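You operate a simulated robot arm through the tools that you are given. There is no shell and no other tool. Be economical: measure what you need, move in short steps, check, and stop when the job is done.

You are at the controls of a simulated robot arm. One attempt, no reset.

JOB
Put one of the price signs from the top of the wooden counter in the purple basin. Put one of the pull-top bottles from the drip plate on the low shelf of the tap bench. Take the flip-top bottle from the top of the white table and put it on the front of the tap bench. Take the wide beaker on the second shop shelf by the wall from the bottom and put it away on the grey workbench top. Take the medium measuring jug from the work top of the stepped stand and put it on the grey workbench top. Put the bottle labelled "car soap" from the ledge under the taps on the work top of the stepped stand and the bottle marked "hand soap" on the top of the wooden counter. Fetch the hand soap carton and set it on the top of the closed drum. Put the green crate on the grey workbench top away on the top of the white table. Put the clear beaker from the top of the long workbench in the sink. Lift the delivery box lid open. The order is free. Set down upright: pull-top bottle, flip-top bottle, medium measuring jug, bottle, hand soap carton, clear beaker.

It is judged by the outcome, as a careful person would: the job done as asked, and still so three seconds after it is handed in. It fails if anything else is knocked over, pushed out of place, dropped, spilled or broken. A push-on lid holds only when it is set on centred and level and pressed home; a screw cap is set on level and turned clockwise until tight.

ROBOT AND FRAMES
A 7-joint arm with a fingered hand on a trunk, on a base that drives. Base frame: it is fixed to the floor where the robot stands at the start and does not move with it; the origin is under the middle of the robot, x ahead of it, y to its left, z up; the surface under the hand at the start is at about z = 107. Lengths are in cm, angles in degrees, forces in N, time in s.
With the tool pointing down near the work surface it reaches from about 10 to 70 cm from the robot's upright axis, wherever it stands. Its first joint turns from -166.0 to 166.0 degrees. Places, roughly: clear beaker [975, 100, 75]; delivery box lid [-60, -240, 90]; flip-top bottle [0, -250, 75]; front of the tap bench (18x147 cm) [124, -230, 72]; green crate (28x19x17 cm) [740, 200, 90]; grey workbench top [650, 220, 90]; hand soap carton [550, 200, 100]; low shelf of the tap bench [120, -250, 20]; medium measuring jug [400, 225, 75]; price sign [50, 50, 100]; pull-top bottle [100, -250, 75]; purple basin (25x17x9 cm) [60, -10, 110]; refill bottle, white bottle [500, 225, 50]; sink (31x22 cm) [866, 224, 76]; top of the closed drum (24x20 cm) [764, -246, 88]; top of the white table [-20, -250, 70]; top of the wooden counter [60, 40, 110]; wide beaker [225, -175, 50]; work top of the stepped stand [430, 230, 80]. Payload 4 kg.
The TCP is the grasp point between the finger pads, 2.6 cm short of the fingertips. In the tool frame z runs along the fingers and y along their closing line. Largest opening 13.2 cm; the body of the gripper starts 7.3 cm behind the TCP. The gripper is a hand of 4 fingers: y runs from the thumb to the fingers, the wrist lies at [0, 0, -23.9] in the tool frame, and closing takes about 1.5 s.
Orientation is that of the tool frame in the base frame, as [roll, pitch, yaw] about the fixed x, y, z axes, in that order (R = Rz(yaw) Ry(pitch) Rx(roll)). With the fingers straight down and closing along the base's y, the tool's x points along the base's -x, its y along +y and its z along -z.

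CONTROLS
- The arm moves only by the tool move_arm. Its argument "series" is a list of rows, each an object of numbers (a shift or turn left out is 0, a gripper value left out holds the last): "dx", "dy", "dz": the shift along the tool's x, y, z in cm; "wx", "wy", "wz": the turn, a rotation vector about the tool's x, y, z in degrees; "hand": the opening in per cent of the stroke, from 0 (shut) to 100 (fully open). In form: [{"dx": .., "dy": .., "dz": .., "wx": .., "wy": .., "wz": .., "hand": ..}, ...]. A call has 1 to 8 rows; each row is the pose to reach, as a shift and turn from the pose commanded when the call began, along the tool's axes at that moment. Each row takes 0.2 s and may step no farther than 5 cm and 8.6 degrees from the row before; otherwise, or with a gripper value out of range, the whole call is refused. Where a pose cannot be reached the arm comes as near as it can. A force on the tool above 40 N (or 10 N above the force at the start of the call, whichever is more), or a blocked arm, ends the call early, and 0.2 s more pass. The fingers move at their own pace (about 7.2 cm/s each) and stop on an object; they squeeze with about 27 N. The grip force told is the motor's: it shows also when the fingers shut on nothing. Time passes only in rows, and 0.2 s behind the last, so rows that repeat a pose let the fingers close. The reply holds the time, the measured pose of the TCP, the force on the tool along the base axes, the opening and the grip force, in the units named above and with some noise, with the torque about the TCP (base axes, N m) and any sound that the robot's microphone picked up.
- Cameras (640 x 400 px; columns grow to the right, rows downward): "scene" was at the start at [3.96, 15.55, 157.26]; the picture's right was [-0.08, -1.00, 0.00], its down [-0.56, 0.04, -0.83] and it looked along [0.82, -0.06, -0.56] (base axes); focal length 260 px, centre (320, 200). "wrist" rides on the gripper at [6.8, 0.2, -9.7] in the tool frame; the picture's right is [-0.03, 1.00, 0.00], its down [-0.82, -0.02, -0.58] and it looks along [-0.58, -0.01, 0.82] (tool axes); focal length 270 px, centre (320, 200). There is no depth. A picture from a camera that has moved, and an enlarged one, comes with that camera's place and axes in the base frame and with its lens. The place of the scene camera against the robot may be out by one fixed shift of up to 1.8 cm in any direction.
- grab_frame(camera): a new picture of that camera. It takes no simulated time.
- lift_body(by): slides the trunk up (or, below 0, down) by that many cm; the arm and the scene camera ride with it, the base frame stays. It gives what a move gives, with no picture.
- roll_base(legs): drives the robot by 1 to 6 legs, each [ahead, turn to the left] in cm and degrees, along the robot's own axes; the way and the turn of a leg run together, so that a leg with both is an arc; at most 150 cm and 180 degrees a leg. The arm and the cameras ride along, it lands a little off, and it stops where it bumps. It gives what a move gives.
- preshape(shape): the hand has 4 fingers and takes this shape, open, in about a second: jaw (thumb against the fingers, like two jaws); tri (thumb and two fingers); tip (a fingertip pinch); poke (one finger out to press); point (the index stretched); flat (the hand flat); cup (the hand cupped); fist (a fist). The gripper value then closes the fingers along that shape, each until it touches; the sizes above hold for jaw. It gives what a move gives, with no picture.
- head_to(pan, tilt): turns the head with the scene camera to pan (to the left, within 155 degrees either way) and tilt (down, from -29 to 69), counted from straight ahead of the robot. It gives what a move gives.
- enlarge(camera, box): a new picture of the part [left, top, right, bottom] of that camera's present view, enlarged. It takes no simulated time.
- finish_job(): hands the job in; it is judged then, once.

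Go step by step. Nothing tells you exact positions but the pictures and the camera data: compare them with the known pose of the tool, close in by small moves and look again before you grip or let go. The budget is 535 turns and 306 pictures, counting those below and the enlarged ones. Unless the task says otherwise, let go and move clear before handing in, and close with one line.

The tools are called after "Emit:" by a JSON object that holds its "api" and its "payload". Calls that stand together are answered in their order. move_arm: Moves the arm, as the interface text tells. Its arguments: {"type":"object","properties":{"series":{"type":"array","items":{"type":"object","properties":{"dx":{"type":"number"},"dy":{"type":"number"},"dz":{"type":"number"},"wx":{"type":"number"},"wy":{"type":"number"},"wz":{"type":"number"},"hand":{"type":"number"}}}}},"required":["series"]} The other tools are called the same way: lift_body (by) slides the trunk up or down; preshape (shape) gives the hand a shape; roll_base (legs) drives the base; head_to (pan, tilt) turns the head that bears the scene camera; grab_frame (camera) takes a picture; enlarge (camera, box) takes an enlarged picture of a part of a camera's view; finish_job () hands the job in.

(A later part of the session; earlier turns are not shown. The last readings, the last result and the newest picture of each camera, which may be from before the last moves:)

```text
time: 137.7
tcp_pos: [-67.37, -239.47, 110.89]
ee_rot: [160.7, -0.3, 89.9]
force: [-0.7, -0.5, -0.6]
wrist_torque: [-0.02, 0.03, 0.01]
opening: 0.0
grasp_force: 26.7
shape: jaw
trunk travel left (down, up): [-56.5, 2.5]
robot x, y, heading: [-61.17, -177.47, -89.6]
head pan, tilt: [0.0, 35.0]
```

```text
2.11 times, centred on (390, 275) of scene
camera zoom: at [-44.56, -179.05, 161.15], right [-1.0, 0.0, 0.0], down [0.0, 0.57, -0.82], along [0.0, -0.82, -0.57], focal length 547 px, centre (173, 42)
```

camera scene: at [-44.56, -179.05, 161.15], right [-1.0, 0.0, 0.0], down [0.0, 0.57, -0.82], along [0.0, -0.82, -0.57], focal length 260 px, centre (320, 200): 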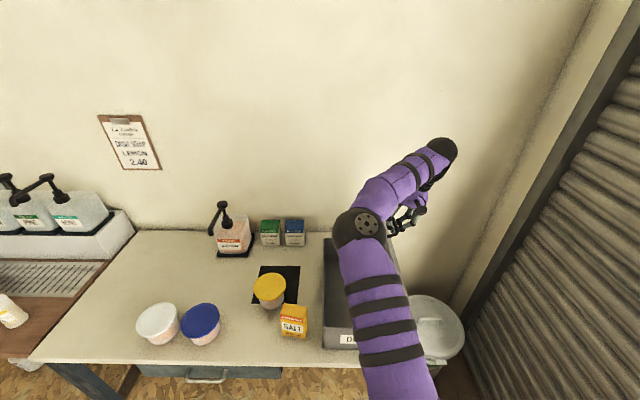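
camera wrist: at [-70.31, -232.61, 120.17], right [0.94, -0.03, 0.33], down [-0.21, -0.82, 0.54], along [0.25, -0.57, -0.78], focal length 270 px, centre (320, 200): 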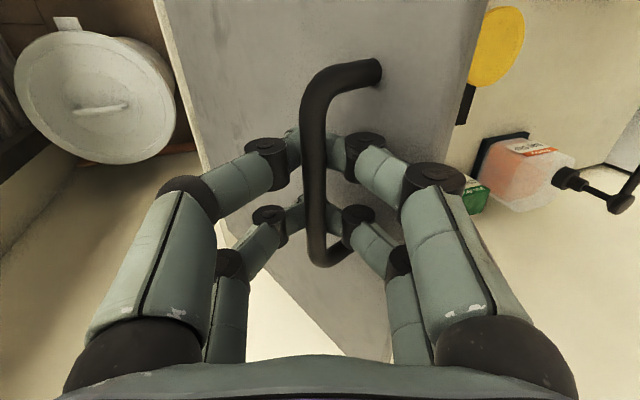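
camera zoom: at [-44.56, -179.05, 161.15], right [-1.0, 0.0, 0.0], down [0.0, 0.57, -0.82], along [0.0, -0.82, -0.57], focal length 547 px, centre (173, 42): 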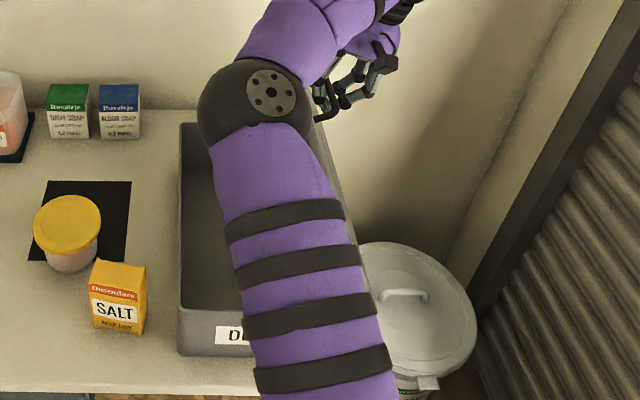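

Still hooked, at about 70°. I'll continue past vertical.

Emit:
{"api": "move_arm", "payload": {"series": [{"dy": -2, "dz": -0.9, "wx": -3}, {"dy": -4, "dz": -1.8, "wx": -6.5}, {"dy": -6, "dz": -2.4, "wx": -10}, {"dy": -8.1, "dz": -2.9, "wx": -13}, {"dy": -10.1, "dz": -3.2, "wx": -16}, {"dy": -12.2, "dz": -3.3, "wx": -19.5}]}}

Emit:
{"api": "grab_frame", "payload": {"camera": "wrist"}}

Emit:
{"api": "grab_frame", "payload": {"camera": "scene"}}

```text
time: 138.5
tcp_pos: [-69.49, -237.49, 110.49]
ee_rot: [151.9, 1.2, 90.1]
force: [0.5, -26.0, 3.6]
wrist_torque: [0.17, -0.03, -0.38]
opening: 0.02
grasp_force: 26.7
shape: jaw
out of reach, approached as far as the arm can: row 2, 3
trunk travel left (down, up): [-56.5, 2.5]
robot x, y, heading: [-61.02, -177.1, -89.9]
head pan, tilt: [0.0, 35.0]
stopped in row 3: the force on the tool passed its limit at 52 N (the readings are from after the stop); the commanded pose is now the measured one
```

```text
236 pictures are left
camera wrist: at [-73.86, -230.48, 119.08], right [0.88, -0.02, 0.47], down [-0.29, -0.81, 0.51], along [0.37, -0.59, -0.72], focal length 270 px, centre (320, 200)
```

wrist: 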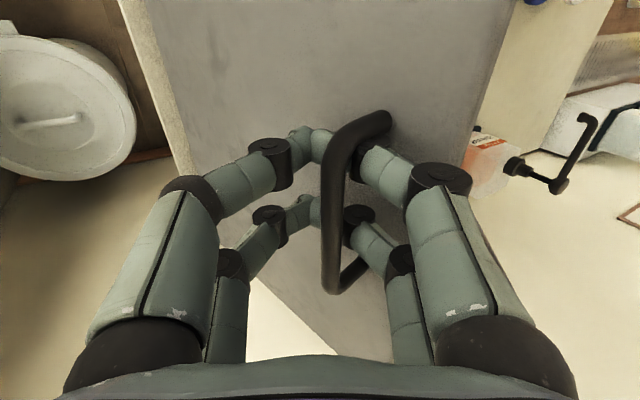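

```text
235 pictures are left
camera scene: at [-44.51, -179.37, 161.14], right [-1.0, -0.01, 0.0], down [0.0, 0.58, -0.82], along [0.0, -0.82, -0.58], focal length 260 px, centre (320, 200)
```

scene: 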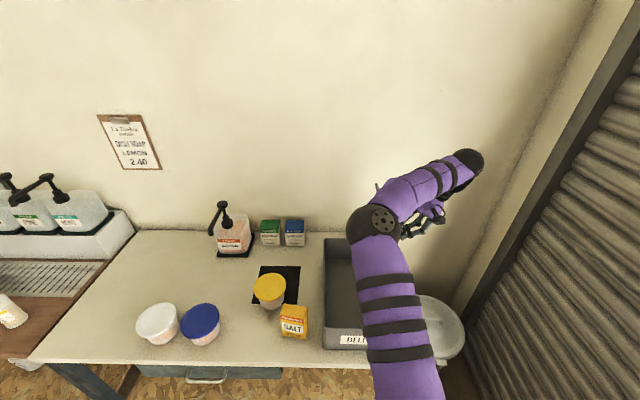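

The arm alone is out of reach for more tilt, but a small base turn to the right carries the hook toward -x almost along the arc. I'll do it in a short arc with slight forward motion.

Emit:
{"api": "roll_base", "payload": {"legs": [[3, -4]]}}

Emit:
{"api": "grab_frame", "payload": {"camera": "wrist"}}

```text
time: 139.4
tcp_pos: [-73.85, -239.45, 110.57]
ee_rot: [151.8, 0.6, 85.8]
force: [-0.5, -0.3, 0.3]
wrist_torque: [0.0, -0.03, -0.02]
opening: 0.0
grasp_force: 27.2
shape: jaw
trunk travel left (down, up): [-56.5, 2.5]
robot x, y, heading: [-61.03, -180.28, -94.0]
head pan, tilt: [0.0, 35.0]
```

```text
234 pictures are left
camera wrist: at [-77.72, -232.09, 119.17], right [0.88, -0.08, 0.47], down [-0.35, -0.79, 0.51], along [0.33, -0.61, -0.72], focal length 270 px, centre (320, 200)
```

wrist: 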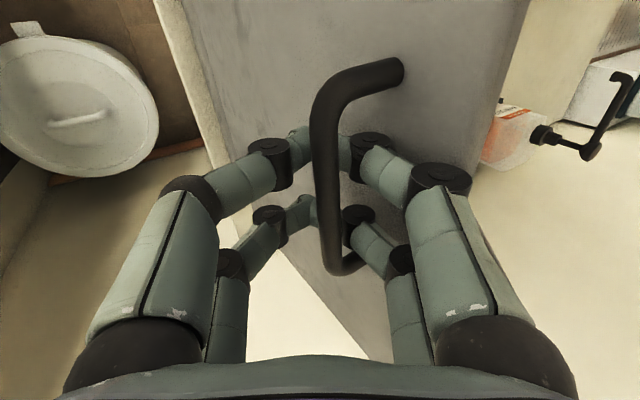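

Emit:
{"api": "roll_base", "payload": {"legs": [[1.5, -5]]}}

Emit:
{"api": "grab_frame", "payload": {"camera": "scene"}}

Emit:
{"api": "grab_frame", "payload": {"camera": "wrist"}}

```text
time: 140.3
tcp_pos: [-79.19, -239.49, 110.54]
ee_rot: [152.0, 0.5, 81.0]
force: [3.6, 4.0, -13.1]
wrist_torque: [0.23, -0.13, 0.37]
opening: 0.0
grasp_force: 27.0
shape: jaw
trunk travel left (down, up): [-56.5, 2.5]
robot x, y, heading: [-60.97, -181.55, -98.8]
head pan, tilt: [0.0, 35.0]
```

```text
233 pictures are left
camera scene: at [-45.39, -185.97, 161.13], right [-0.99, 0.15, 0.0], down [0.09, 0.57, -0.82], along [-0.12, -0.81, -0.57], focal length 260 px, centre (320, 200)
```

scene: 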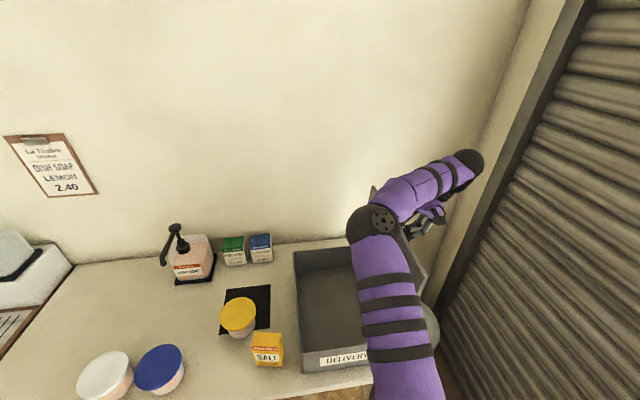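

```text
232 pictures are left
camera wrist: at [-82.31, -231.95, 119.08], right [0.87, -0.16, 0.47], down [-0.41, -0.75, 0.51], along [0.28, -0.64, -0.72], focal length 270 px, centre (320, 200)
```

wrist: 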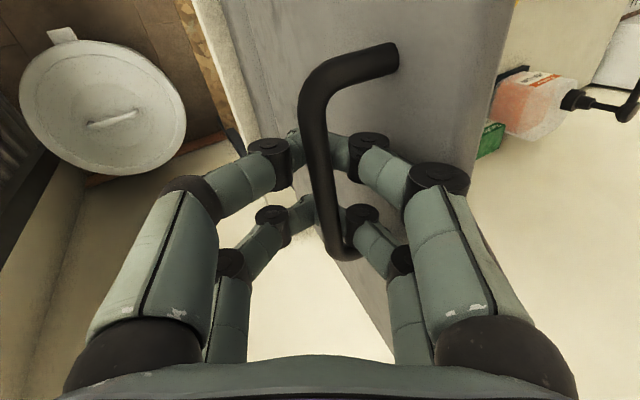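

Emit:
{"api": "lift_body", "payload": {"by": -1.3}}

Emit:
{"api": "roll_base", "payload": {"legs": [[0.5, -3]]}}

Emit:
{"api": "enlarge", "payload": {"camera": "scene", "box": [270, 130, 490, 400]}}

```text
time: 140.9
tcp_pos: [-79.15, -239.44, 109.35]
ee_rot: [151.9, 0.5, 80.8]
force: [0.6, 0.4, -0.5]
wrist_torque: [0.03, 0.0, 0.04]
opening: 0.0
grasp_force: 27.2
shape: jaw
trunk travel left (down, up): [-55.2, 3.8]
robot x, y, heading: [-61.3, -182.13, -98.5]
head pan, tilt: [0.0, 35.0]
```

```text
time: 141.8
tcp_pos: [-80.42, -239.37, 109.3]
ee_rot: [150.7, 0.3, 79.8]
force: [14.5, 0.6, -1.4]
wrist_torque: [0.03, 0.2, 0.18]
opening: 0.0
grasp_force: 26.8
shape: jaw
trunk travel left (down, up): [-55.2, 3.8]
robot x, y, heading: [-61.28, -182.4, -101.2]
head pan, tilt: [0.0, 35.0]
stopped in leg 1: the force on the tool passed its limit at 45 N (the readings are from after the stop); the commanded pose is now the measured one
```

```text
1.48 times, centred on (380, 265) of scene
camera zoom: at [-45.5, -186.89, 159.84], right [-0.98, 0.19, 0.0], down [0.11, 0.56, -0.82], along [-0.16, -0.8, -0.57], focal length 385 px, centre (231, 104)
```

zoom: 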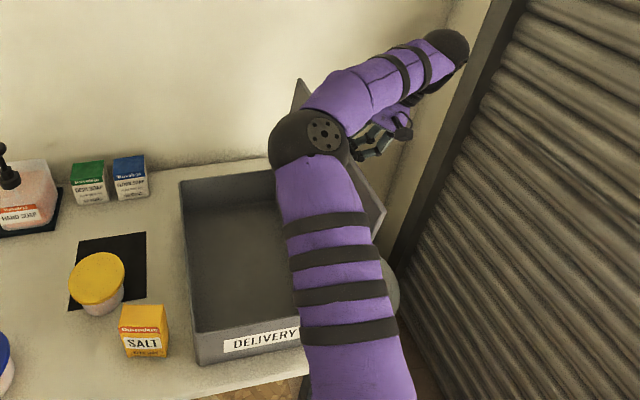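

The lid has reached its stop past vertical. I'll open the fingers slightly and look before withdrawing.

Emit:
{"api": "move_arm", "payload": {"series": [{"hand": 20}, {"hand": 20}, {"hand": 20}]}}

Emit:
{"api": "grab_frame", "payload": {"camera": "wrist"}}

```text
time: 142.6
tcp_pos: [-80.94, -239.19, 109.36]
ee_rot: [151.0, 0.4, 79.4]
force: [-0.6, -0.6, 0.4]
wrist_torque: [-0.02, 0.01, 0.02]
opening: 2.63
grasp_force: 0.2
shape: jaw
trunk travel left (down, up): [-55.2, 3.8]
robot x, y, heading: [-61.23, -182.16, -101.2]
head pan, tilt: [0.0, 35.0]
```

```text
230 pictures are left
camera wrist: at [-84.03, -231.55, 117.72], right [0.85, -0.18, 0.49], down [-0.44, -0.74, 0.5], along [0.27, -0.64, -0.72], focal length 270 px, centre (320, 200)
```

wrist: 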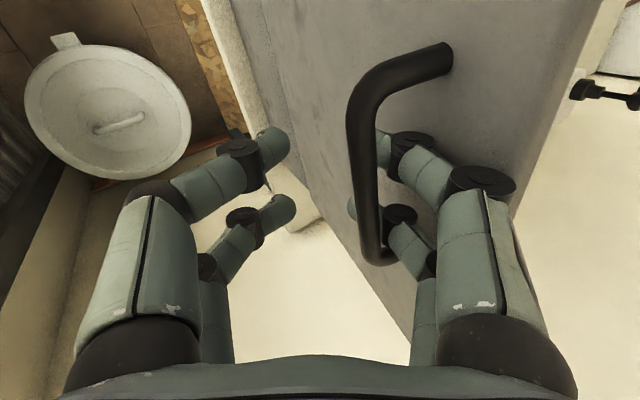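

I'll withdraw upward, parallel to the lid, in small steps.

Emit:
{"api": "move_arm", "payload": {"series": [{"dy": 0.35, "dz": -0.95}, {"dy": 0.7, "dz": -1.9}, {"dy": 1.0, "dz": -2.8}, {"dy": 1.3, "dz": -3.7}]}}

Emit:
{"api": "grab_frame", "payload": {"camera": "wrist"}}

```text
time: 143.6
tcp_pos: [-80.6, -238.59, 112.76]
ee_rot: [150.8, 0.5, 79.5]
force: [0.0, 0.8, -0.2]
wrist_torque: [-0.02, -0.03, 0.03]
opening: 2.6
grasp_force: 0.1
shape: jaw
out of reach, approached as far as the arm can: row 2, 3, 4
trunk travel left (down, up): [-55.2, 3.8]
robot x, y, heading: [-61.22, -182.24, -100.9]
head pan, tilt: [0.0, 35.0]
```

```text
229 pictures are left
camera wrist: at [-83.69, -230.99, 121.33], right [0.86, -0.18, 0.49], down [-0.44, -0.74, 0.5], along [0.27, -0.64, -0.72], focal length 270 px, centre (320, 200)
```

wrist: 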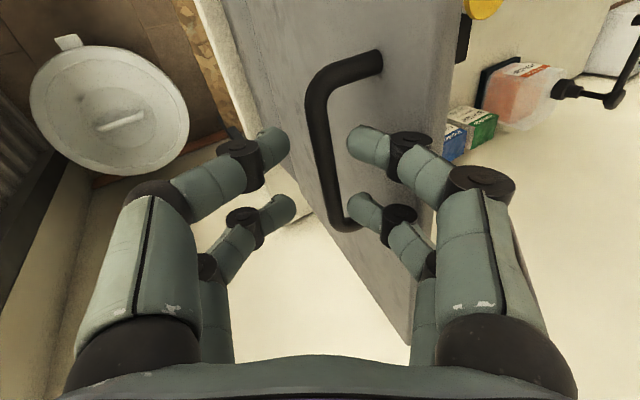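

Emit:
{"api": "lift_body", "payload": {"by": 3.6}}

Emit:
{"api": "grab_frame", "payload": {"camera": "wrist"}}

```text
time: 144.4
tcp_pos: [-80.46, -238.64, 116.42]
ee_rot: [151.0, 0.5, 79.4]
force: [-0.8, -0.3, 0.0]
wrist_torque: [0.02, 0.03, 0.02]
opening: 2.63
grasp_force: 0.1
shape: jaw
trunk travel left (down, up): [-58.8, 0.2]
robot x, y, heading: [-61.08, -182.31, -101.1]
head pan, tilt: [0.0, 35.0]
```

```text
228 pictures are left
camera wrist: at [-83.68, -231.01, 124.91], right [0.86, -0.18, 0.49], down [-0.44, -0.74, 0.5], along [0.27, -0.64, -0.72], focal length 270 px, centre (320, 200)
```

wrist: 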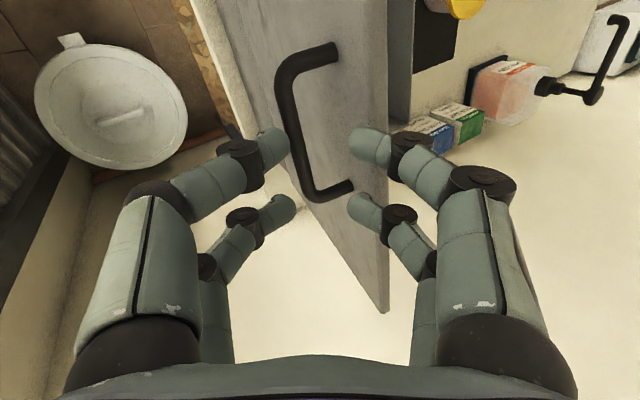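

The hook is clear of the bar. I'll pull up and back toward the robot.

Emit:
{"api": "move_arm", "payload": {"series": [{"dx": 2, "dz": -2}, {"dx": 4, "dz": -4}, {"dx": 6, "dz": -6}, {"dx": 9, "dz": -8}, {"dx": 12, "dz": -10}]}}

Emit:
{"api": "grab_frame", "payload": {"camera": "wrist"}}

```text
time: 145.6
tcp_pos: [-83.01, -225.74, 125.13]
ee_rot: [150.9, 0.5, 79.4]
force: [0.3, -0.3, -0.3]
wrist_torque: [-0.02, 0.02, 0.02]
opening: 2.62
grasp_force: 0.1
shape: jaw
trunk travel left (down, up): [-58.8, 0.2]
robot x, y, heading: [-61.38, -182.21, -101.1]
head pan, tilt: [0.0, 35.0]
```

```text
227 pictures are left
camera wrist: at [-86.24, -218.16, 133.59], right [0.86, -0.18, 0.49], down [-0.44, -0.74, 0.5], along [0.27, -0.64, -0.72], focal length 270 px, centre (320, 200)
```

wrist: 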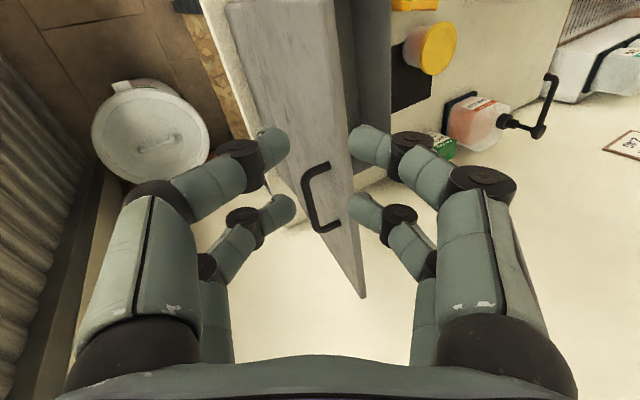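

The lid stays open past vertical. I'll back away, level the hand and head for the shop shelves at x about 200.

Emit:
{"api": "roll_base", "payload": {"legs": [[-42, 0], [0, 101]]}}

Emit:
{"api": "move_arm", "payload": {"series": [{"wx": 8}, {"wx": 16}, {"wx": 24}, {"wx": 29}]}}

Emit:
{"api": "roll_base", "payload": {"legs": [[150, 0]]}}

Emit:
{"api": "grab_frame", "payload": {"camera": "scene"}}

```text
time: 153.0
tcp_pos: [-5.75, -153.02, 125.09]
ee_rot: [150.8, 0.5, -178.0]
force: [-0.7, -0.8, 0.1]
wrist_torque: [-0.03, 0.0, 0.0]
opening: 2.62
grasp_force: 0.0
shape: jaw
trunk travel left (down, up): [-58.8, 0.2]
robot x, y, heading: [-53.2, -141.01, 1.2]
head pan, tilt: [0.0, 35.0]
```

```text
time: 154.0
tcp_pos: [-5.77, -153.03, 125.05]
ee_rot: [-179.9, 0.5, -178.1]
force: [0.6, -0.5, 0.7]
wrist_torque: [0.01, 0.0, 0.0]
opening: 2.63
grasp_force: 0.1
shape: jaw
trunk travel left (down, up): [-58.8, 0.2]
robot x, y, heading: [-53.13, -141.2, 1.3]
head pan, tilt: [0.0, 35.0]
```

```text
time: 161.4
tcp_pos: [144.82, -150.75, 125.05]
ee_rot: [179.8, 0.5, -178.7]
force: [0.3, -0.3, 0.3]
wrist_torque: [0.02, 0.01, -0.02]
opening: 2.62
grasp_force: 0.1
shape: jaw
trunk travel left (down, up): [-58.8, 0.2]
robot x, y, heading: [97.46, -138.58, 0.5]
head pan, tilt: [0.0, 35.0]
```

```text
226 pictures are left
camera scene: at [101.19, -122.14, 163.45], right [0.01, -1.0, 0.0], down [-0.57, -0.01, -0.82], along [0.82, 0.01, -0.57], focal length 260 px, centre (320, 200)
```

scene: 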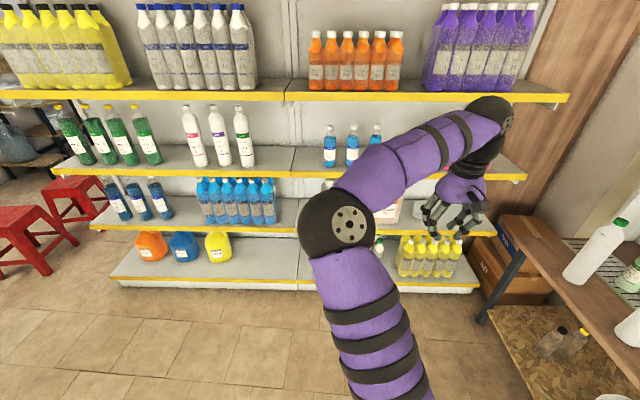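

Emit:
{"api": "enlarge", "payload": {"camera": "scene", "box": [320, 140, 560, 300]}}

Emit:
{"api": "grab_frame", "payload": {"camera": "wrist"}}

```text
2.50 times, centred on (440, 220) of scene
camera zoom: at [101.19, -122.14, 163.45], right [0.01, -1.0, 0.0], down [-0.57, -0.01, -0.82], along [0.82, 0.01, -0.57], focal length 650 px, centre (20, 150)
```

zoom: 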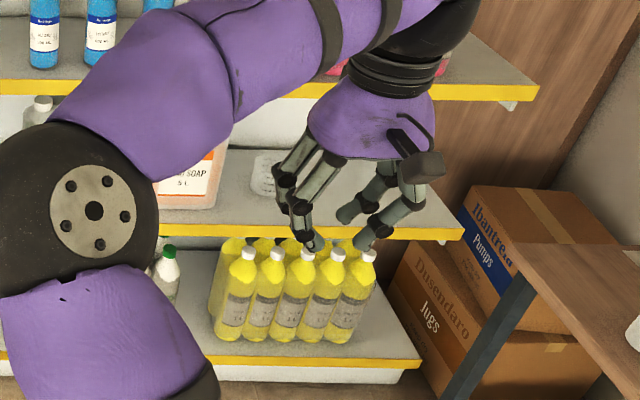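

```text
224 pictures are left
camera wrist: at [137.92, -150.76, 134.7], right [0.0, 1.0, 0.0], down [0.81, 0.0, 0.58], along [0.58, 0.0, -0.81], focal length 270 px, centre (320, 200)
```

wrist: 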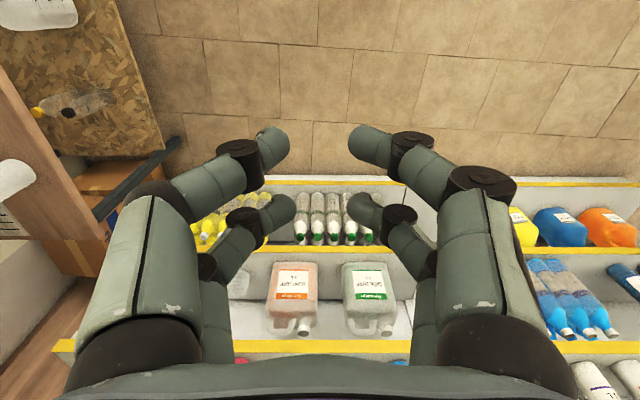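

The beaker is partly visible on the second shelf from the bottom, near y about -185. I'll drive closer and lower the trunk for a better view.

Emit:
{"api": "roll_base", "payload": {"legs": [[0, -45], [54, 0], [0, 45]]}}

Emit:
{"api": "lift_body", "payload": {"by": -35}}

Emit:
{"api": "grab_frame", "payload": {"camera": "scene"}}

Emit:
{"api": "grab_frame", "payload": {"camera": "wrist"}}

```text
time: 169.1
tcp_pos: [183.87, -188.35, 125.07]
ee_rot: [179.8, 0.5, -178.9]
force: [0.2, 0.0, 0.9]
wrist_torque: [-0.01, -0.02, 0.04]
opening: 2.64
grasp_force: 0.1
shape: jaw
trunk travel left (down, up): [-58.8, 0.2]
robot x, y, heading: [136.69, -175.96, 0.6]
head pan, tilt: [0.0, 35.0]
```

```text
time: 172.5
tcp_pos: [183.86, -188.46, 90.08]
ee_rot: [179.9, 0.6, -178.8]
force: [0.3, -0.5, 0.1]
wrist_torque: [-0.04, -0.01, 0.01]
opening: 2.64
grasp_force: 0.0
shape: jaw
trunk travel left (down, up): [-23.8, 35.2]
robot x, y, heading: [136.48, -176.18, 0.5]
head pan, tilt: [0.0, 35.0]
```

```text
223 pictures are left
camera scene: at [140.33, -159.72, 128.45], right [0.01, -1.0, 0.0], down [-0.57, -0.01, -0.82], along [0.82, 0.01, -0.57], focal length 260 px, centre (320, 200)
```

scene: 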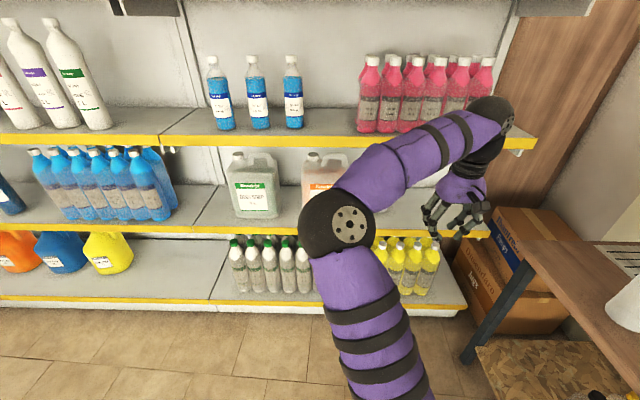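

```text
222 pictures are left
camera wrist: at [177.01, -188.43, 99.71], right [0.01, 1.0, 0.0], down [0.81, -0.01, 0.58], along [0.58, 0.0, -0.81], focal length 270 px, centre (320, 200)
```

wrist: 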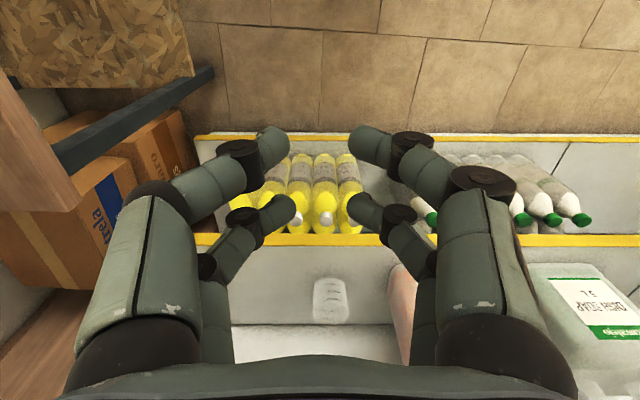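

The beaker stands near y about -188 on the second shelf. I'll tilt the hand forward 45° and lower it to shelf level while still clear of the shelves.

Emit:
{"api": "move_arm", "payload": {"series": [{"wy": -8.5, "hand": 60}, {"wy": -17}, {"wy": -25.5, "dx": 2}, {"wy": -34, "dx": 4}, {"wy": -42.5, "dx": 6}, {"wy": -45, "dx": 6}]}}

Emit:
{"api": "lift_body", "payload": {"by": -18}}

Emit:
{"api": "grab_frame", "payload": {"camera": "wrist"}}

Emit:
{"api": "grab_frame", "payload": {"camera": "scene"}}

```text
time: 173.9
tcp_pos: [177.93, -188.71, 90.08]
ee_rot: [179.9, 45.6, -179.0]
force: [0.6, -0.1, 0.9]
wrist_torque: [0.0, 0.02, 0.02]
opening: 7.85
grasp_force: 0.1
shape: jaw
trunk travel left (down, up): [-23.8, 35.2]
robot x, y, heading: [136.58, -175.91, 0.7]
head pan, tilt: [0.0, 35.0]
```

```text
time: 175.9
tcp_pos: [177.88, -188.54, 71.98]
ee_rot: [179.8, 45.5, -178.8]
force: [0.6, -0.9, -0.5]
wrist_torque: [0.01, 0.02, 0.0]
opening: 7.89
grasp_force: 0.0
shape: jaw
trunk travel left (down, up): [-5.8, 53.2]
robot x, y, heading: [136.15, -175.9, 0.7]
head pan, tilt: [0.0, 35.0]
```

```text
221 pictures are left
camera wrist: at [166.25, -188.65, 73.97], right [0.0, 1.0, 0.02], down [0.16, -0.02, 0.99], along [0.99, 0.01, -0.16], focal length 270 px, centre (320, 200)
```

wrist: 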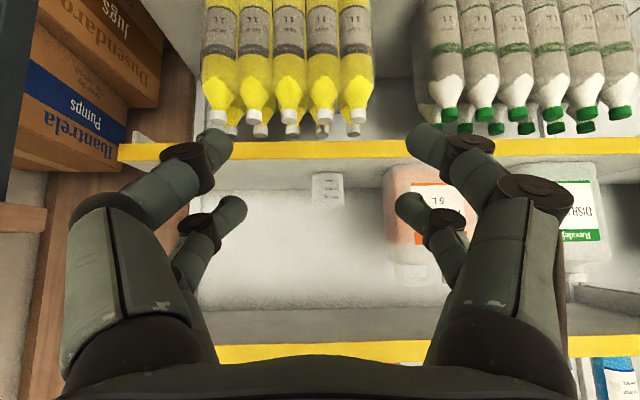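

```text
220 pictures are left
camera scene: at [140.32, -159.72, 110.45], right [0.01, -1.0, 0.0], down [-0.57, -0.01, -0.82], along [0.82, 0.01, -0.57], focal length 260 px, centre (320, 200)
```

scene: 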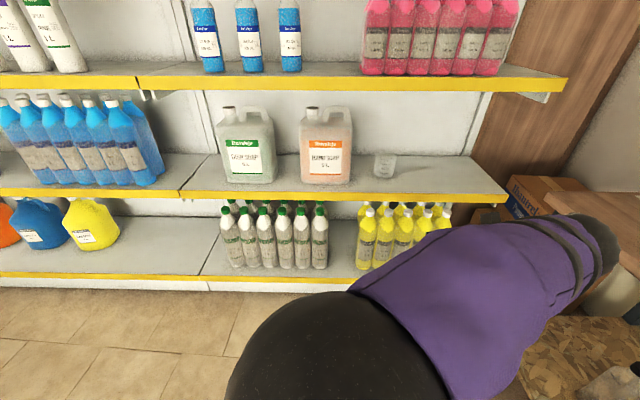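

The beaker is about 9 cm wide and 9 tall, at about (238, -186) on the shelf at z about 55.5. The shelf's front edge is at x about 224. I'll extend the arm forward in free space first.

Emit:
{"api": "move_arm", "payload": {"series": [{"dx": -1.6, "dz": 3.6, "dy": 0.4, "hand": 95}, {"dx": -3.3, "dz": 7.2, "dy": 0.8}, {"dx": -5, "dz": 10.8, "dy": 1.2}, {"dx": -6.6, "dz": 14.2, "dy": 1.6}, {"dx": -8.3, "dz": 17.8, "dy": 2}, {"dx": -9.9, "dz": 21.3, "dy": 2.5}, {"dx": -9.9, "dz": 21.3, "dy": 2.5}]}}

Emit:
{"api": "grab_frame", "payload": {"camera": "wrist"}}

Emit:
{"api": "grab_frame", "payload": {"camera": "scene"}}

```text
time: 177.5
tcp_pos: [200.08, -185.73, 64.17]
ee_rot: [-180.0, 45.4, -178.9]
force: [-1.2, -0.9, 0.8]
wrist_torque: [-0.01, -0.01, 0.0]
opening: 12.55
grasp_force: 0.1
shape: jaw
trunk travel left (down, up): [-5.8, 53.2]
robot x, y, heading: [136.67, -176.16, 0.7]
head pan, tilt: [0.0, 35.0]
```

```text
219 pictures are left
camera wrist: at [188.43, -185.78, 66.04], right [0.0, 1.0, 0.02], down [0.16, -0.02, 0.99], along [0.99, 0.0, -0.16], focal length 270 px, centre (320, 200)
```

wrist: 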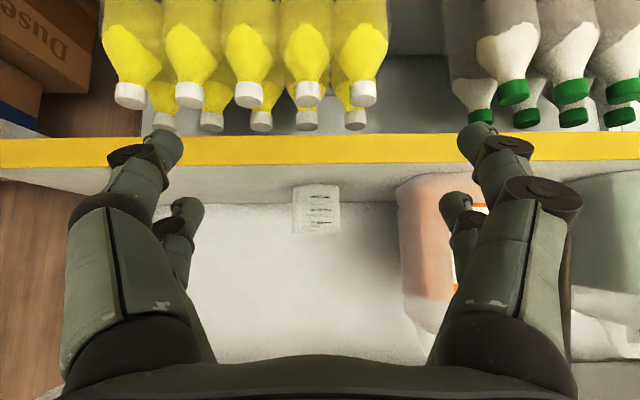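

```text
218 pictures are left
camera scene: at [140.32, -159.73, 110.45], right [0.01, -1.0, 0.0], down [-0.57, -0.01, -0.82], along [0.82, 0.01, -0.57], focal length 260 px, centre (320, 200)
```

scene: 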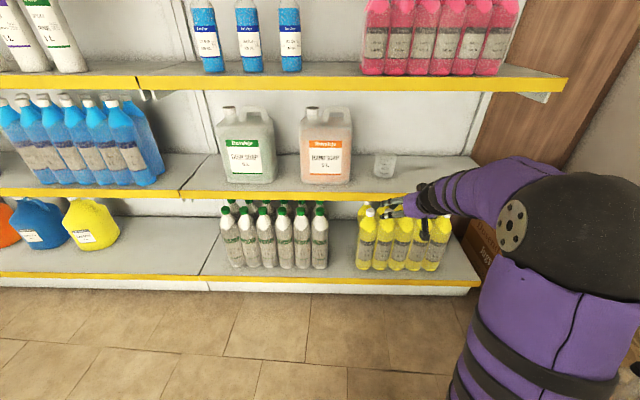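

I'll drive forward so the fingers enter just before the beaker.

Emit:
{"api": "roll_base", "payload": {"legs": [[27, 0]]}}

Emit:
{"api": "grab_frame", "payload": {"camera": "wrist"}}

Emit:
{"api": "grab_frame", "payload": {"camera": "scene"}}

```text
time: 179.4
tcp_pos: [226.96, -185.47, 64.3]
ee_rot: [179.9, 45.5, -179.0]
force: [0.3, -0.1, -0.6]
wrist_torque: [-0.01, -0.02, 0.01]
opening: 12.51
grasp_force: 0.1
shape: jaw
trunk travel left (down, up): [-5.8, 53.2]
robot x, y, heading: [163.39, -175.94, 0.6]
head pan, tilt: [0.0, 35.0]
```

```text
217 pictures are left
camera wrist: at [215.32, -185.52, 66.05], right [0.0, 1.0, 0.02], down [0.16, -0.02, 0.99], along [0.99, 0.0, -0.16], focal length 270 px, centre (320, 200)
```

wrist: 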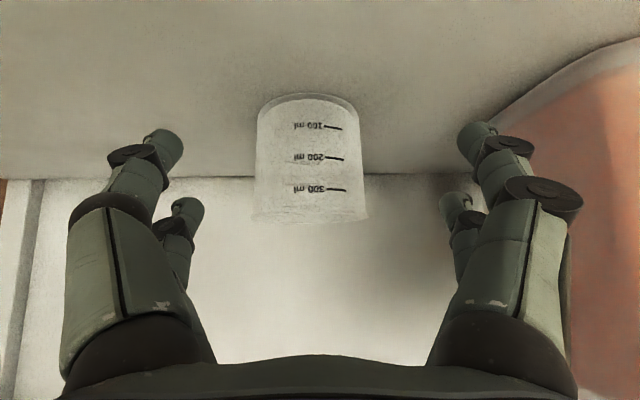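

```text
216 pictures are left
camera scene: at [167.28, -159.42, 110.45], right [0.01, -1.0, 0.0], down [-0.57, -0.01, -0.82], along [0.82, 0.01, -0.57], focal length 260 px, centre (320, 200)
```

scene: 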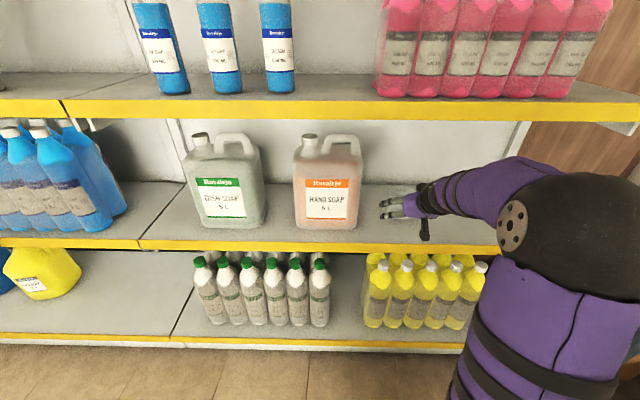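

The beaker's centre is at about (237.7, -186.3), with its rim at z 64.5. I'll advance around it.

Emit:
{"api": "move_arm", "payload": {"series": [{"dx": -2, "dy": -0.8, "dz": 3}, {"dx": -3.8, "dy": -0.8, "dz": 6.5}, {"dx": -5.3, "dy": -0.8, "dz": 9.9}, {"dx": -5.3, "dy": -0.8, "dz": 9.9}]}}

Emit:
{"api": "grab_frame", "payload": {"camera": "wrist"}}

```text
time: 180.4
tcp_pos: [237.61, -186.12, 61.06]
ee_rot: [179.9, 45.5, -178.9]
force: [-0.3, 0.1, -0.5]
wrist_torque: [-0.01, 0.0, 0.01]
opening: 12.55
grasp_force: 0.1
shape: jaw
trunk travel left (down, up): [-5.8, 53.2]
robot x, y, heading: [163.58, -175.55, 0.7]
head pan, tilt: [0.0, 35.0]
```

```text
215 pictures are left
camera wrist: at [226.08, -186.11, 62.9], right [0.0, 1.0, 0.02], down [0.16, -0.02, 0.99], along [0.99, 0.0, -0.16], focal length 270 px, centre (320, 200)
```

wrist: 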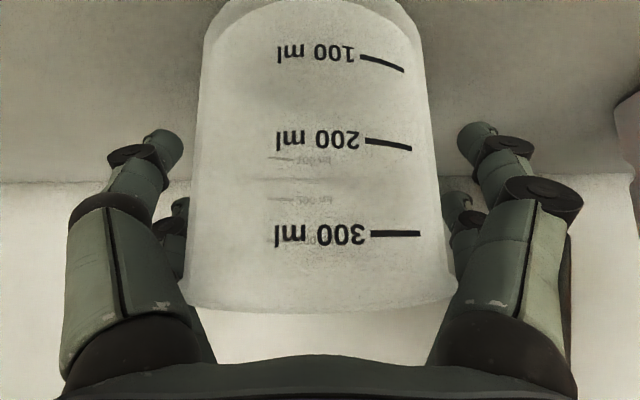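

Emit:
{"api": "move_arm", "payload": {"series": [{"hand": 0}, {"hand": 0}, {"hand": 0}, {"hand": 0}, {"hand": 0}]}}

Emit:
{"api": "move_arm", "payload": {"series": [{"dx": -1.5, "dz": -1.5}, {"dx": -3, "dz": -3}, {"dx": -3, "dz": -3}]}}

Emit:
{"api": "grab_frame", "payload": {"camera": "wrist"}}

```text
time: 181.6
tcp_pos: [237.63, -186.05, 61.04]
ee_rot: [179.9, 45.4, -179.0]
force: [0.5, -0.3, -0.1]
wrist_torque: [-0.04, -0.03, 0.03]
opening: 5.43
grasp_force: 27.2
shape: jaw
trunk travel left (down, up): [-5.8, 53.2]
robot x, y, heading: [163.57, -175.74, 1.0]
head pan, tilt: [0.0, 35.0]
```

```text
time: 182.4
tcp_pos: [237.6, -186.13, 65.21]
ee_rot: [179.9, 45.5, -179.0]
force: [0.1, 0.4, -0.9]
wrist_torque: [0.0, 0.02, -0.04]
opening: 5.41
grasp_force: 27.4
shape: jaw
trunk travel left (down, up): [-5.8, 53.2]
robot x, y, heading: [163.56, -175.64, 0.8]
head pan, tilt: [0.0, 35.0]
```

```text
214 pictures are left
camera wrist: at [226.06, -186.12, 67.2], right [0.0, 1.0, 0.02], down [0.16, -0.02, 0.99], along [0.99, 0.0, -0.16], focal length 270 px, centre (320, 200)
```

wrist: 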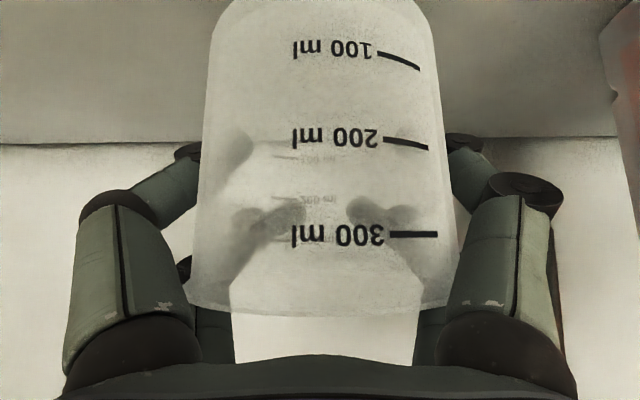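

The fingers closed behind the beaker's centre. I'll set it back down and regrip a bit nearer for a firmer hold.

Emit:
{"api": "move_arm", "payload": {"series": [{"dx": 1.5, "dz": 1.5}, {"dx": 2.8, "dz": 2.8}, {"dx": 2.8, "dz": 2.8, "hand": 95}, {"dx": 2.8, "dz": 2.8, "hand": 95}, {"dx": 2.8, "dz": 2.8, "hand": 95}, {"dx": 2.8, "dz": 2.8, "hand": 95}]}}

Emit:
{"api": "grab_frame", "payload": {"camera": "wrist"}}

```text
time: 183.8
tcp_pos: [237.65, -186.13, 61.16]
ee_rot: [179.9, 45.4, -179.1]
force: [-0.4, -0.4, -0.1]
wrist_torque: [-0.02, 0.0, 0.01]
opening: 12.53
grasp_force: 0.1
shape: jaw
trunk travel left (down, up): [-5.8, 53.2]
robot x, y, heading: [163.3, -175.87, 0.3]
head pan, tilt: [0.0, 35.0]
```

```text
213 pictures are left
camera wrist: at [226.06, -186.18, 63.2], right [0.0, 1.0, 0.02], down [0.16, -0.02, 0.99], along [0.99, 0.0, -0.16], focal length 270 px, centre (320, 200)
```

wrist: 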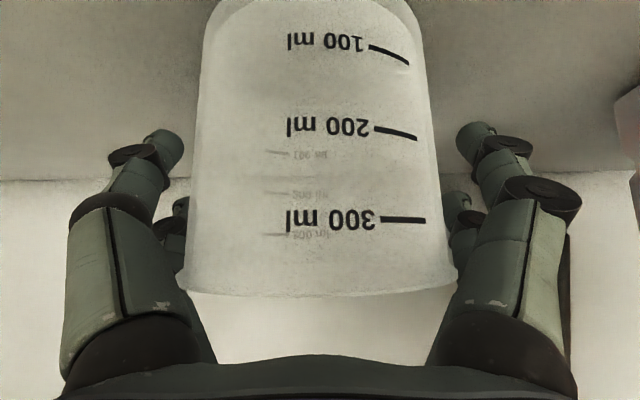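

Emit:
{"api": "move_arm", "payload": {"series": [{"dx": 1.6, "dz": -1.6}, {"dx": 1.6, "dz": -1.6, "hand": 0}, {"dx": 1.6, "dz": -1.6}, {"dx": 1.6, "dz": -1.6}, {"dx": 1.6, "dz": -1.6}, {"dx": 1.6, "dz": -1.6}]}}

Emit:
{"api": "grab_frame", "payload": {"camera": "wrist"}}

```text
time: 185.2
tcp_pos: [235.43, -186.32, 61.26]
ee_rot: [179.9, 45.5, -179.1]
force: [-1.2, -0.2, 1.4]
wrist_torque: [-0.02, 0.05, -0.02]
opening: 6.97
grasp_force: 27.0
shape: jaw
trunk travel left (down, up): [-5.8, 53.2]
robot x, y, heading: [163.47, -175.81, 0.6]
head pan, tilt: [0.0, 35.0]
```

```text
212 pictures are left
camera wrist: at [223.81, -186.23, 63.2], right [0.0, 1.0, 0.02], down [0.16, -0.02, 0.99], along [0.99, 0.0, -0.16], focal length 270 px, centre (320, 200)
```

wrist: 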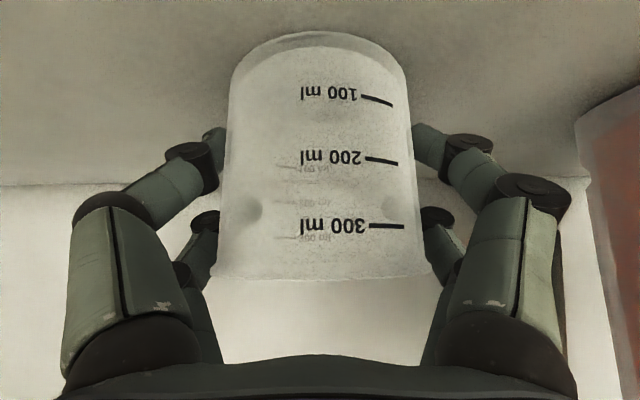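

Good side grip. I'll lift and back out of the shelf.

Emit:
{"api": "move_arm", "payload": {"series": [{"dx": -1.5, "dz": -1.5}, {"dx": -3, "dz": -3}, {"dx": -4, "dz": -4}]}}

Emit:
{"api": "roll_base", "payload": {"legs": [[-38, 0]]}}

Emit:
{"api": "lift_body", "payload": {"by": 40}}

Emit:
{"api": "move_arm", "payload": {"series": [{"dx": 3, "dz": -3.5}, {"dx": 6, "dz": -7}, {"dx": 9, "dz": -10.5}, {"dx": 12, "dz": -14}, {"dx": 15, "dz": -17.5}, {"dx": 17, "dz": -20}, {"dx": 17, "dz": -20}]}}

Emit:
{"api": "grab_frame", "payload": {"camera": "wrist"}}

```text
time: 186.0
tcp_pos: [235.4, -186.08, 66.98]
ee_rot: [179.9, 45.5, -179.1]
force: [-1.0, 0.9, -1.2]
wrist_torque: [0.03, -0.03, -0.01]
opening: 6.97
grasp_force: 26.7
shape: jaw
trunk travel left (down, up): [-5.8, 53.2]
robot x, y, heading: [163.32, -175.6, 0.6]
head pan, tilt: [0.0, 35.0]
```

```text
time: 188.4
tcp_pos: [197.46, -186.45, 67.02]
ee_rot: [179.9, 45.5, -178.8]
force: [0.6, 0.0, -0.9]
wrist_torque: [-0.01, 0.03, -0.02]
opening: 6.99
grasp_force: 27.3
shape: jaw
trunk travel left (down, up): [-5.8, 53.2]
robot x, y, heading: [125.79, -176.05, 0.5]
head pan, tilt: [0.0, 35.0]
```

```text
time: 192.2
tcp_pos: [197.54, -186.44, 106.97]
ee_rot: [179.9, 45.5, -178.8]
force: [-0.2, 0.0, -0.6]
wrist_torque: [-0.01, -0.02, 0.0]
opening: 6.97
grasp_force: 27.0
shape: jaw
trunk travel left (down, up): [-45.8, 13.2]
robot x, y, heading: [125.47, -176.36, 0.4]
head pan, tilt: [0.0, 35.0]
```

```text
time: 193.8
tcp_pos: [171.25, -186.89, 108.91]
ee_rot: [180.0, 45.5, -178.8]
force: [-0.6, -0.1, -0.5]
wrist_torque: [-0.02, -0.01, -0.01]
opening: 6.96
grasp_force: 26.6
shape: jaw
trunk travel left (down, up): [-45.8, 13.2]
robot x, y, heading: [125.4, -176.23, 0.7]
head pan, tilt: [0.0, 35.0]
```

```text
211 pictures are left
camera wrist: at [159.6, -187.02, 110.73], right [0.0, 1.0, 0.02], down [0.16, -0.02, 0.99], along [0.99, 0.01, -0.16], focal length 270 px, centre (320, 200)
```

wrist: 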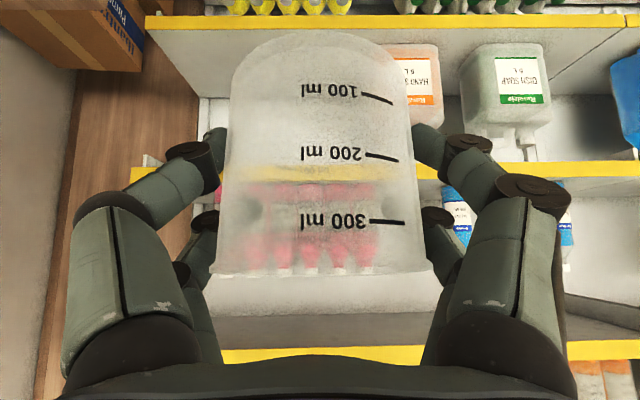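

Held well. I'll drive around the left end of the shelves, first heading +y along the aisle.

Emit:
{"api": "roll_base", "payload": {"legs": [[0, 85], [150, 0], [60, 0], [0, -60]]}}

Emit:
{"api": "head_to", "payload": {"pan": 0, "tilt": 25}}

Emit:
{"api": "grab_frame", "payload": {"camera": "scene"}}

```text
time: 211.2
tcp_pos: [191.82, 43.28, 108.82]
ee_rot: [180.0, 45.5, -155.5]
force: [-0.1, -0.1, 0.0]
wrist_torque: [-0.04, -0.03, 0.0]
opening: 6.94
grasp_force: 27.3
shape: jaw
trunk travel left (down, up): [-45.8, 13.2]
robot x, y, heading: [145.8, 35.16, 24.1]
head pan, tilt: [0.0, 35.0]
```

```text
time: 212.0
tcp_pos: [191.78, 43.35, 108.84]
ee_rot: [179.8, 45.5, -155.5]
force: [-0.5, 0.0, -0.8]
wrist_torque: [0.02, 0.0, -0.02]
opening: 6.93
grasp_force: 27.1
shape: jaw
trunk travel left (down, up): [-45.8, 13.2]
robot x, y, heading: [145.24, 34.92, 24.0]
head pan, tilt: [0.0, 25.0]
```

```text
210 pictures are left
camera scene: at [143.35, 51.3, 152.02], right [0.41, -0.91, 0.0], down [-0.39, -0.17, -0.91], along [0.83, 0.37, -0.42], focal length 260 px, centre (320, 200)
```

scene: 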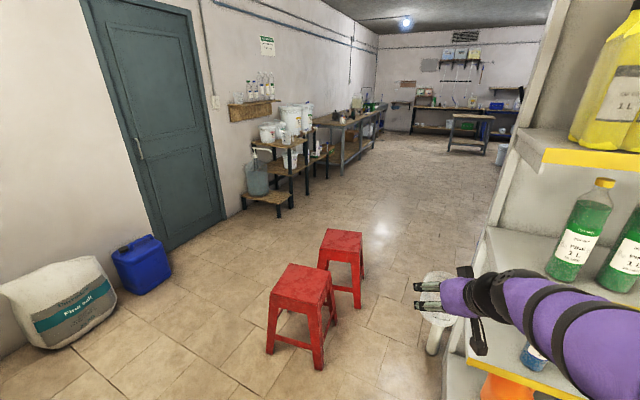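

The passage right of the stools is tight, so I'll go left of them, between the stools (y up to about 124) and the left wall.

Emit:
{"api": "roll_base", "payload": {"legs": [[0, 66], [148, 0], [0, -90], [150, 0], [40, 0]]}}

Emit:
{"api": "grab_frame", "payload": {"camera": "scene"}}

```text
time: 221.7
tcp_pos: [154.89, 220.71, 109.05]
ee_rot: [179.9, 45.6, -88.8]
force: [-0.4, 0.2, 0.3]
wrist_torque: [-0.05, 0.0, 0.02]
opening: 6.96
grasp_force: 27.0
shape: jaw
trunk travel left (down, up): [-45.8, 13.2]
robot x, y, heading: [143.83, 175.71, 90.7]
head pan, tilt: [0.0, 25.0]
stopped in leg 2: the robot was blocked; the commanded pose is now the measured one
```

```text
209 pictures are left
camera scene: at [129.91, 178.86, 152.06], right [1.0, 0.01, 0.0], down [0.0, -0.42, -0.91], along [-0.01, 0.91, -0.42], focal length 260 px, centre (320, 200)
```

scene: 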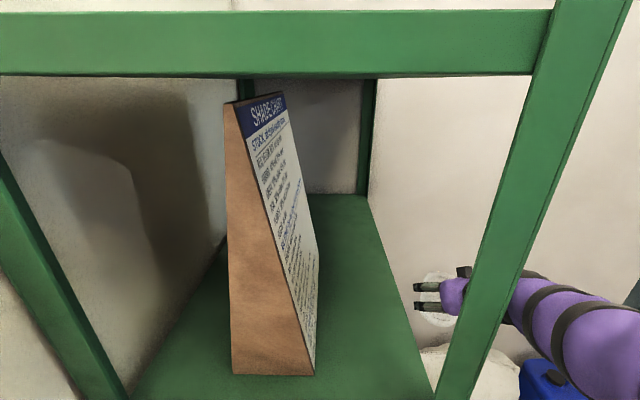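

I bumped a green rack ahead. I'll back off a little and continue along y about 172 past the stools.

Emit:
{"api": "roll_base", "payload": {"legs": [[-8, 0], [0, -84]]}}

Emit:
{"api": "grab_frame", "payload": {"camera": "scene"}}

Emit:
{"api": "head_to", "payload": {"pan": 90, "tilt": 25}}

Emit:
{"api": "grab_frame", "payload": {"camera": "scene"}}

```text
time: 222.4
tcp_pos: [155.1, 220.88, 109.04]
ee_rot: [179.9, 45.6, -88.6]
force: [0.0, 0.0, -0.5]
wrist_torque: [0.01, 0.0, -0.01]
opening: 6.95
grasp_force: 27.1
shape: jaw
trunk travel left (down, up): [-45.8, 13.2]
robot x, y, heading: [144.29, 175.49, 90.7]
head pan, tilt: [0.0, 25.0]
stopped in leg 1: the robot was blocked; the commanded pose is now the measured one
```

```text
208 pictures are left
camera scene: at [129.91, 179.06, 152.12], right [1.0, 0.01, 0.0], down [0.0, -0.42, -0.91], along [-0.01, 0.91, -0.42], focal length 260 px, centre (320, 200)
```

scene: 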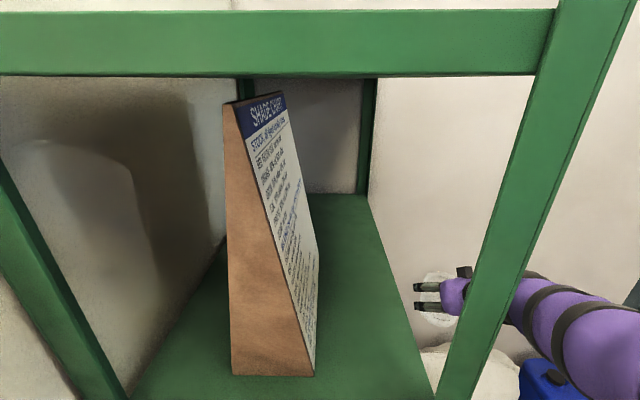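

```text
time: 224.1
tcp_pos: [154.94, 220.91, 108.84]
ee_rot: [179.8, 45.6, -88.9]
force: [-0.7, 0.4, -0.4]
wrist_torque: [0.02, 0.0, 0.01]
opening: 6.93
grasp_force: 27.1
shape: jaw
trunk travel left (down, up): [-45.8, 13.2]
robot x, y, heading: [144.04, 175.22, 90.6]
head pan, tilt: [90.0, 25.0]
```

```text
207 pictures are left
camera scene: at [120.79, 169.71, 152.02], right [-0.01, 1.0, 0.0], down [0.42, 0.01, -0.91], along [-0.91, -0.01, -0.42], focal length 260 px, centre (320, 200)
```

scene: 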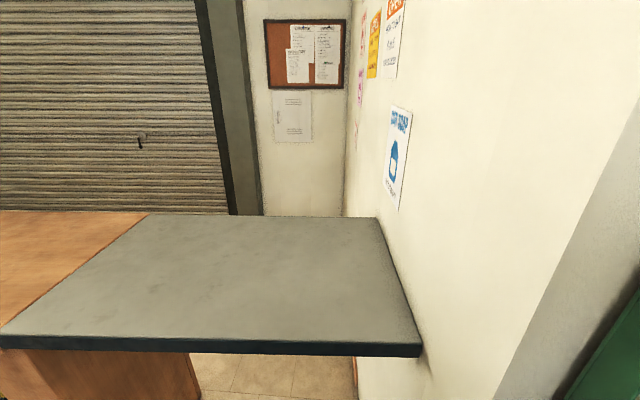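

Emit:
{"api": "head_to", "payload": {"pan": -60, "tilt": 60}}

Emit:
{"api": "grab_frame", "payload": {"camera": "scene"}}

Emit:
{"api": "head_to", "payload": {"pan": 30, "tilt": 69}}

Emit:
{"api": "grab_frame", "payload": {"camera": "scene"}}

Emit:
{"api": "head_to", "payload": {"pan": 150, "tilt": 60}}

Emit:
{"api": "grab_frame", "payload": {"camera": "scene"}}

```text
time: 226.4
tcp_pos: [155.08, 220.87, 108.88]
ee_rot: [179.9, 45.5, -88.9]
force: [-0.4, -0.7, -0.6]
wrist_torque: [0.01, 0.01, 0.01]
opening: 6.94
grasp_force: 27.0
shape: jaw
trunk travel left (down, up): [-45.8, 13.2]
robot x, y, heading: [143.64, 175.25, 90.6]
head pan, tilt: [-60.0, 60.0]
```

```text
206 pictures are left
camera scene: at [135.74, 173.21, 147.02], right [0.51, -0.86, 0.0], down [-0.75, -0.44, -0.5], along [0.43, 0.26, -0.87], focal length 260 px, centre (320, 200)
```

scene: 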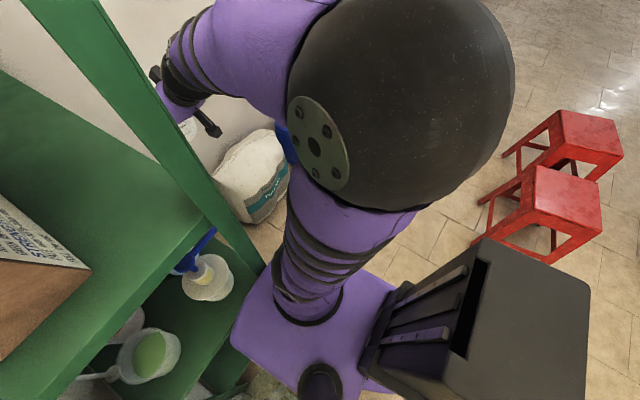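

```text
time: 228.1
tcp_pos: [155.05, 220.84, 108.86]
ee_rot: [179.9, 45.7, -88.8]
force: [0.4, 0.5, 0.3]
wrist_torque: [0.0, 0.04, 0.0]
opening: 6.94
grasp_force: 27.0
shape: jaw
trunk travel left (down, up): [-45.8, 13.2]
robot x, y, heading: [143.83, 175.46, 90.5]
head pan, tilt: [30.0, 68.8]
```

```text
205 pictures are left
camera scene: at [127.16, 174.63, 146.08], right [0.86, 0.51, 0.0], down [0.47, -0.8, -0.36], along [-0.18, 0.31, -0.93], focal length 260 px, centre (320, 200)
```

scene: 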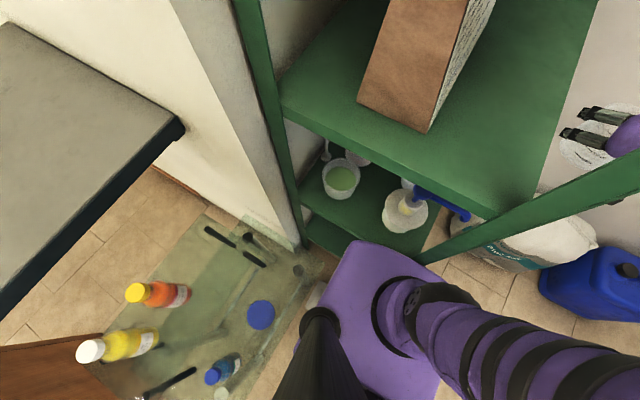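

```text
time: 230.1
tcp_pos: [155.08, 220.84, 108.76]
ee_rot: [179.9, 45.6, -88.9]
force: [0.4, -0.6, -0.1]
wrist_torque: [0.01, -0.01, 0.01]
opening: 6.94
grasp_force: 26.9
shape: jaw
trunk travel left (down, up): [-45.8, 13.2]
robot x, y, heading: [143.97, 175.59, 90.5]
head pan, tilt: [150.0, 60.0]
```

```text
204 pictures are left
camera scene: at [126.73, 164.01, 146.99], right [-0.87, 0.49, 0.0], down [0.43, 0.76, -0.5], along [-0.25, -0.43, -0.87], focal length 260 px, centre (320, 200)
```

scene: 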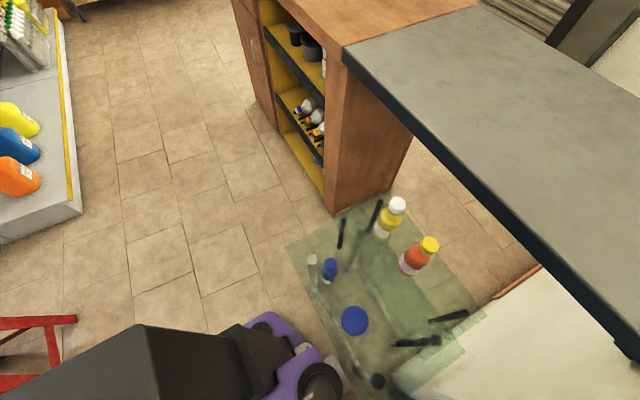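

There is a glass table on my left and the rack in front, and the base is touching one of them. I'll try a gentle reverse arc away from both.

Emit:
{"api": "roll_base", "payload": {"legs": [[-6, 6]]}}

```text
time: 231.0
tcp_pos: [150.47, 216.0, 108.7]
ee_rot: [179.9, 45.6, -82.9]
force: [-0.3, 0.0, -0.2]
wrist_torque: [-0.02, -0.01, 0.01]
opening: 6.95
grasp_force: 27.0
shape: jaw
trunk travel left (down, up): [-45.8, 13.2]
robot x, y, heading: [144.58, 169.34, 96.7]
head pan, tilt: [150.0, 60.0]
```

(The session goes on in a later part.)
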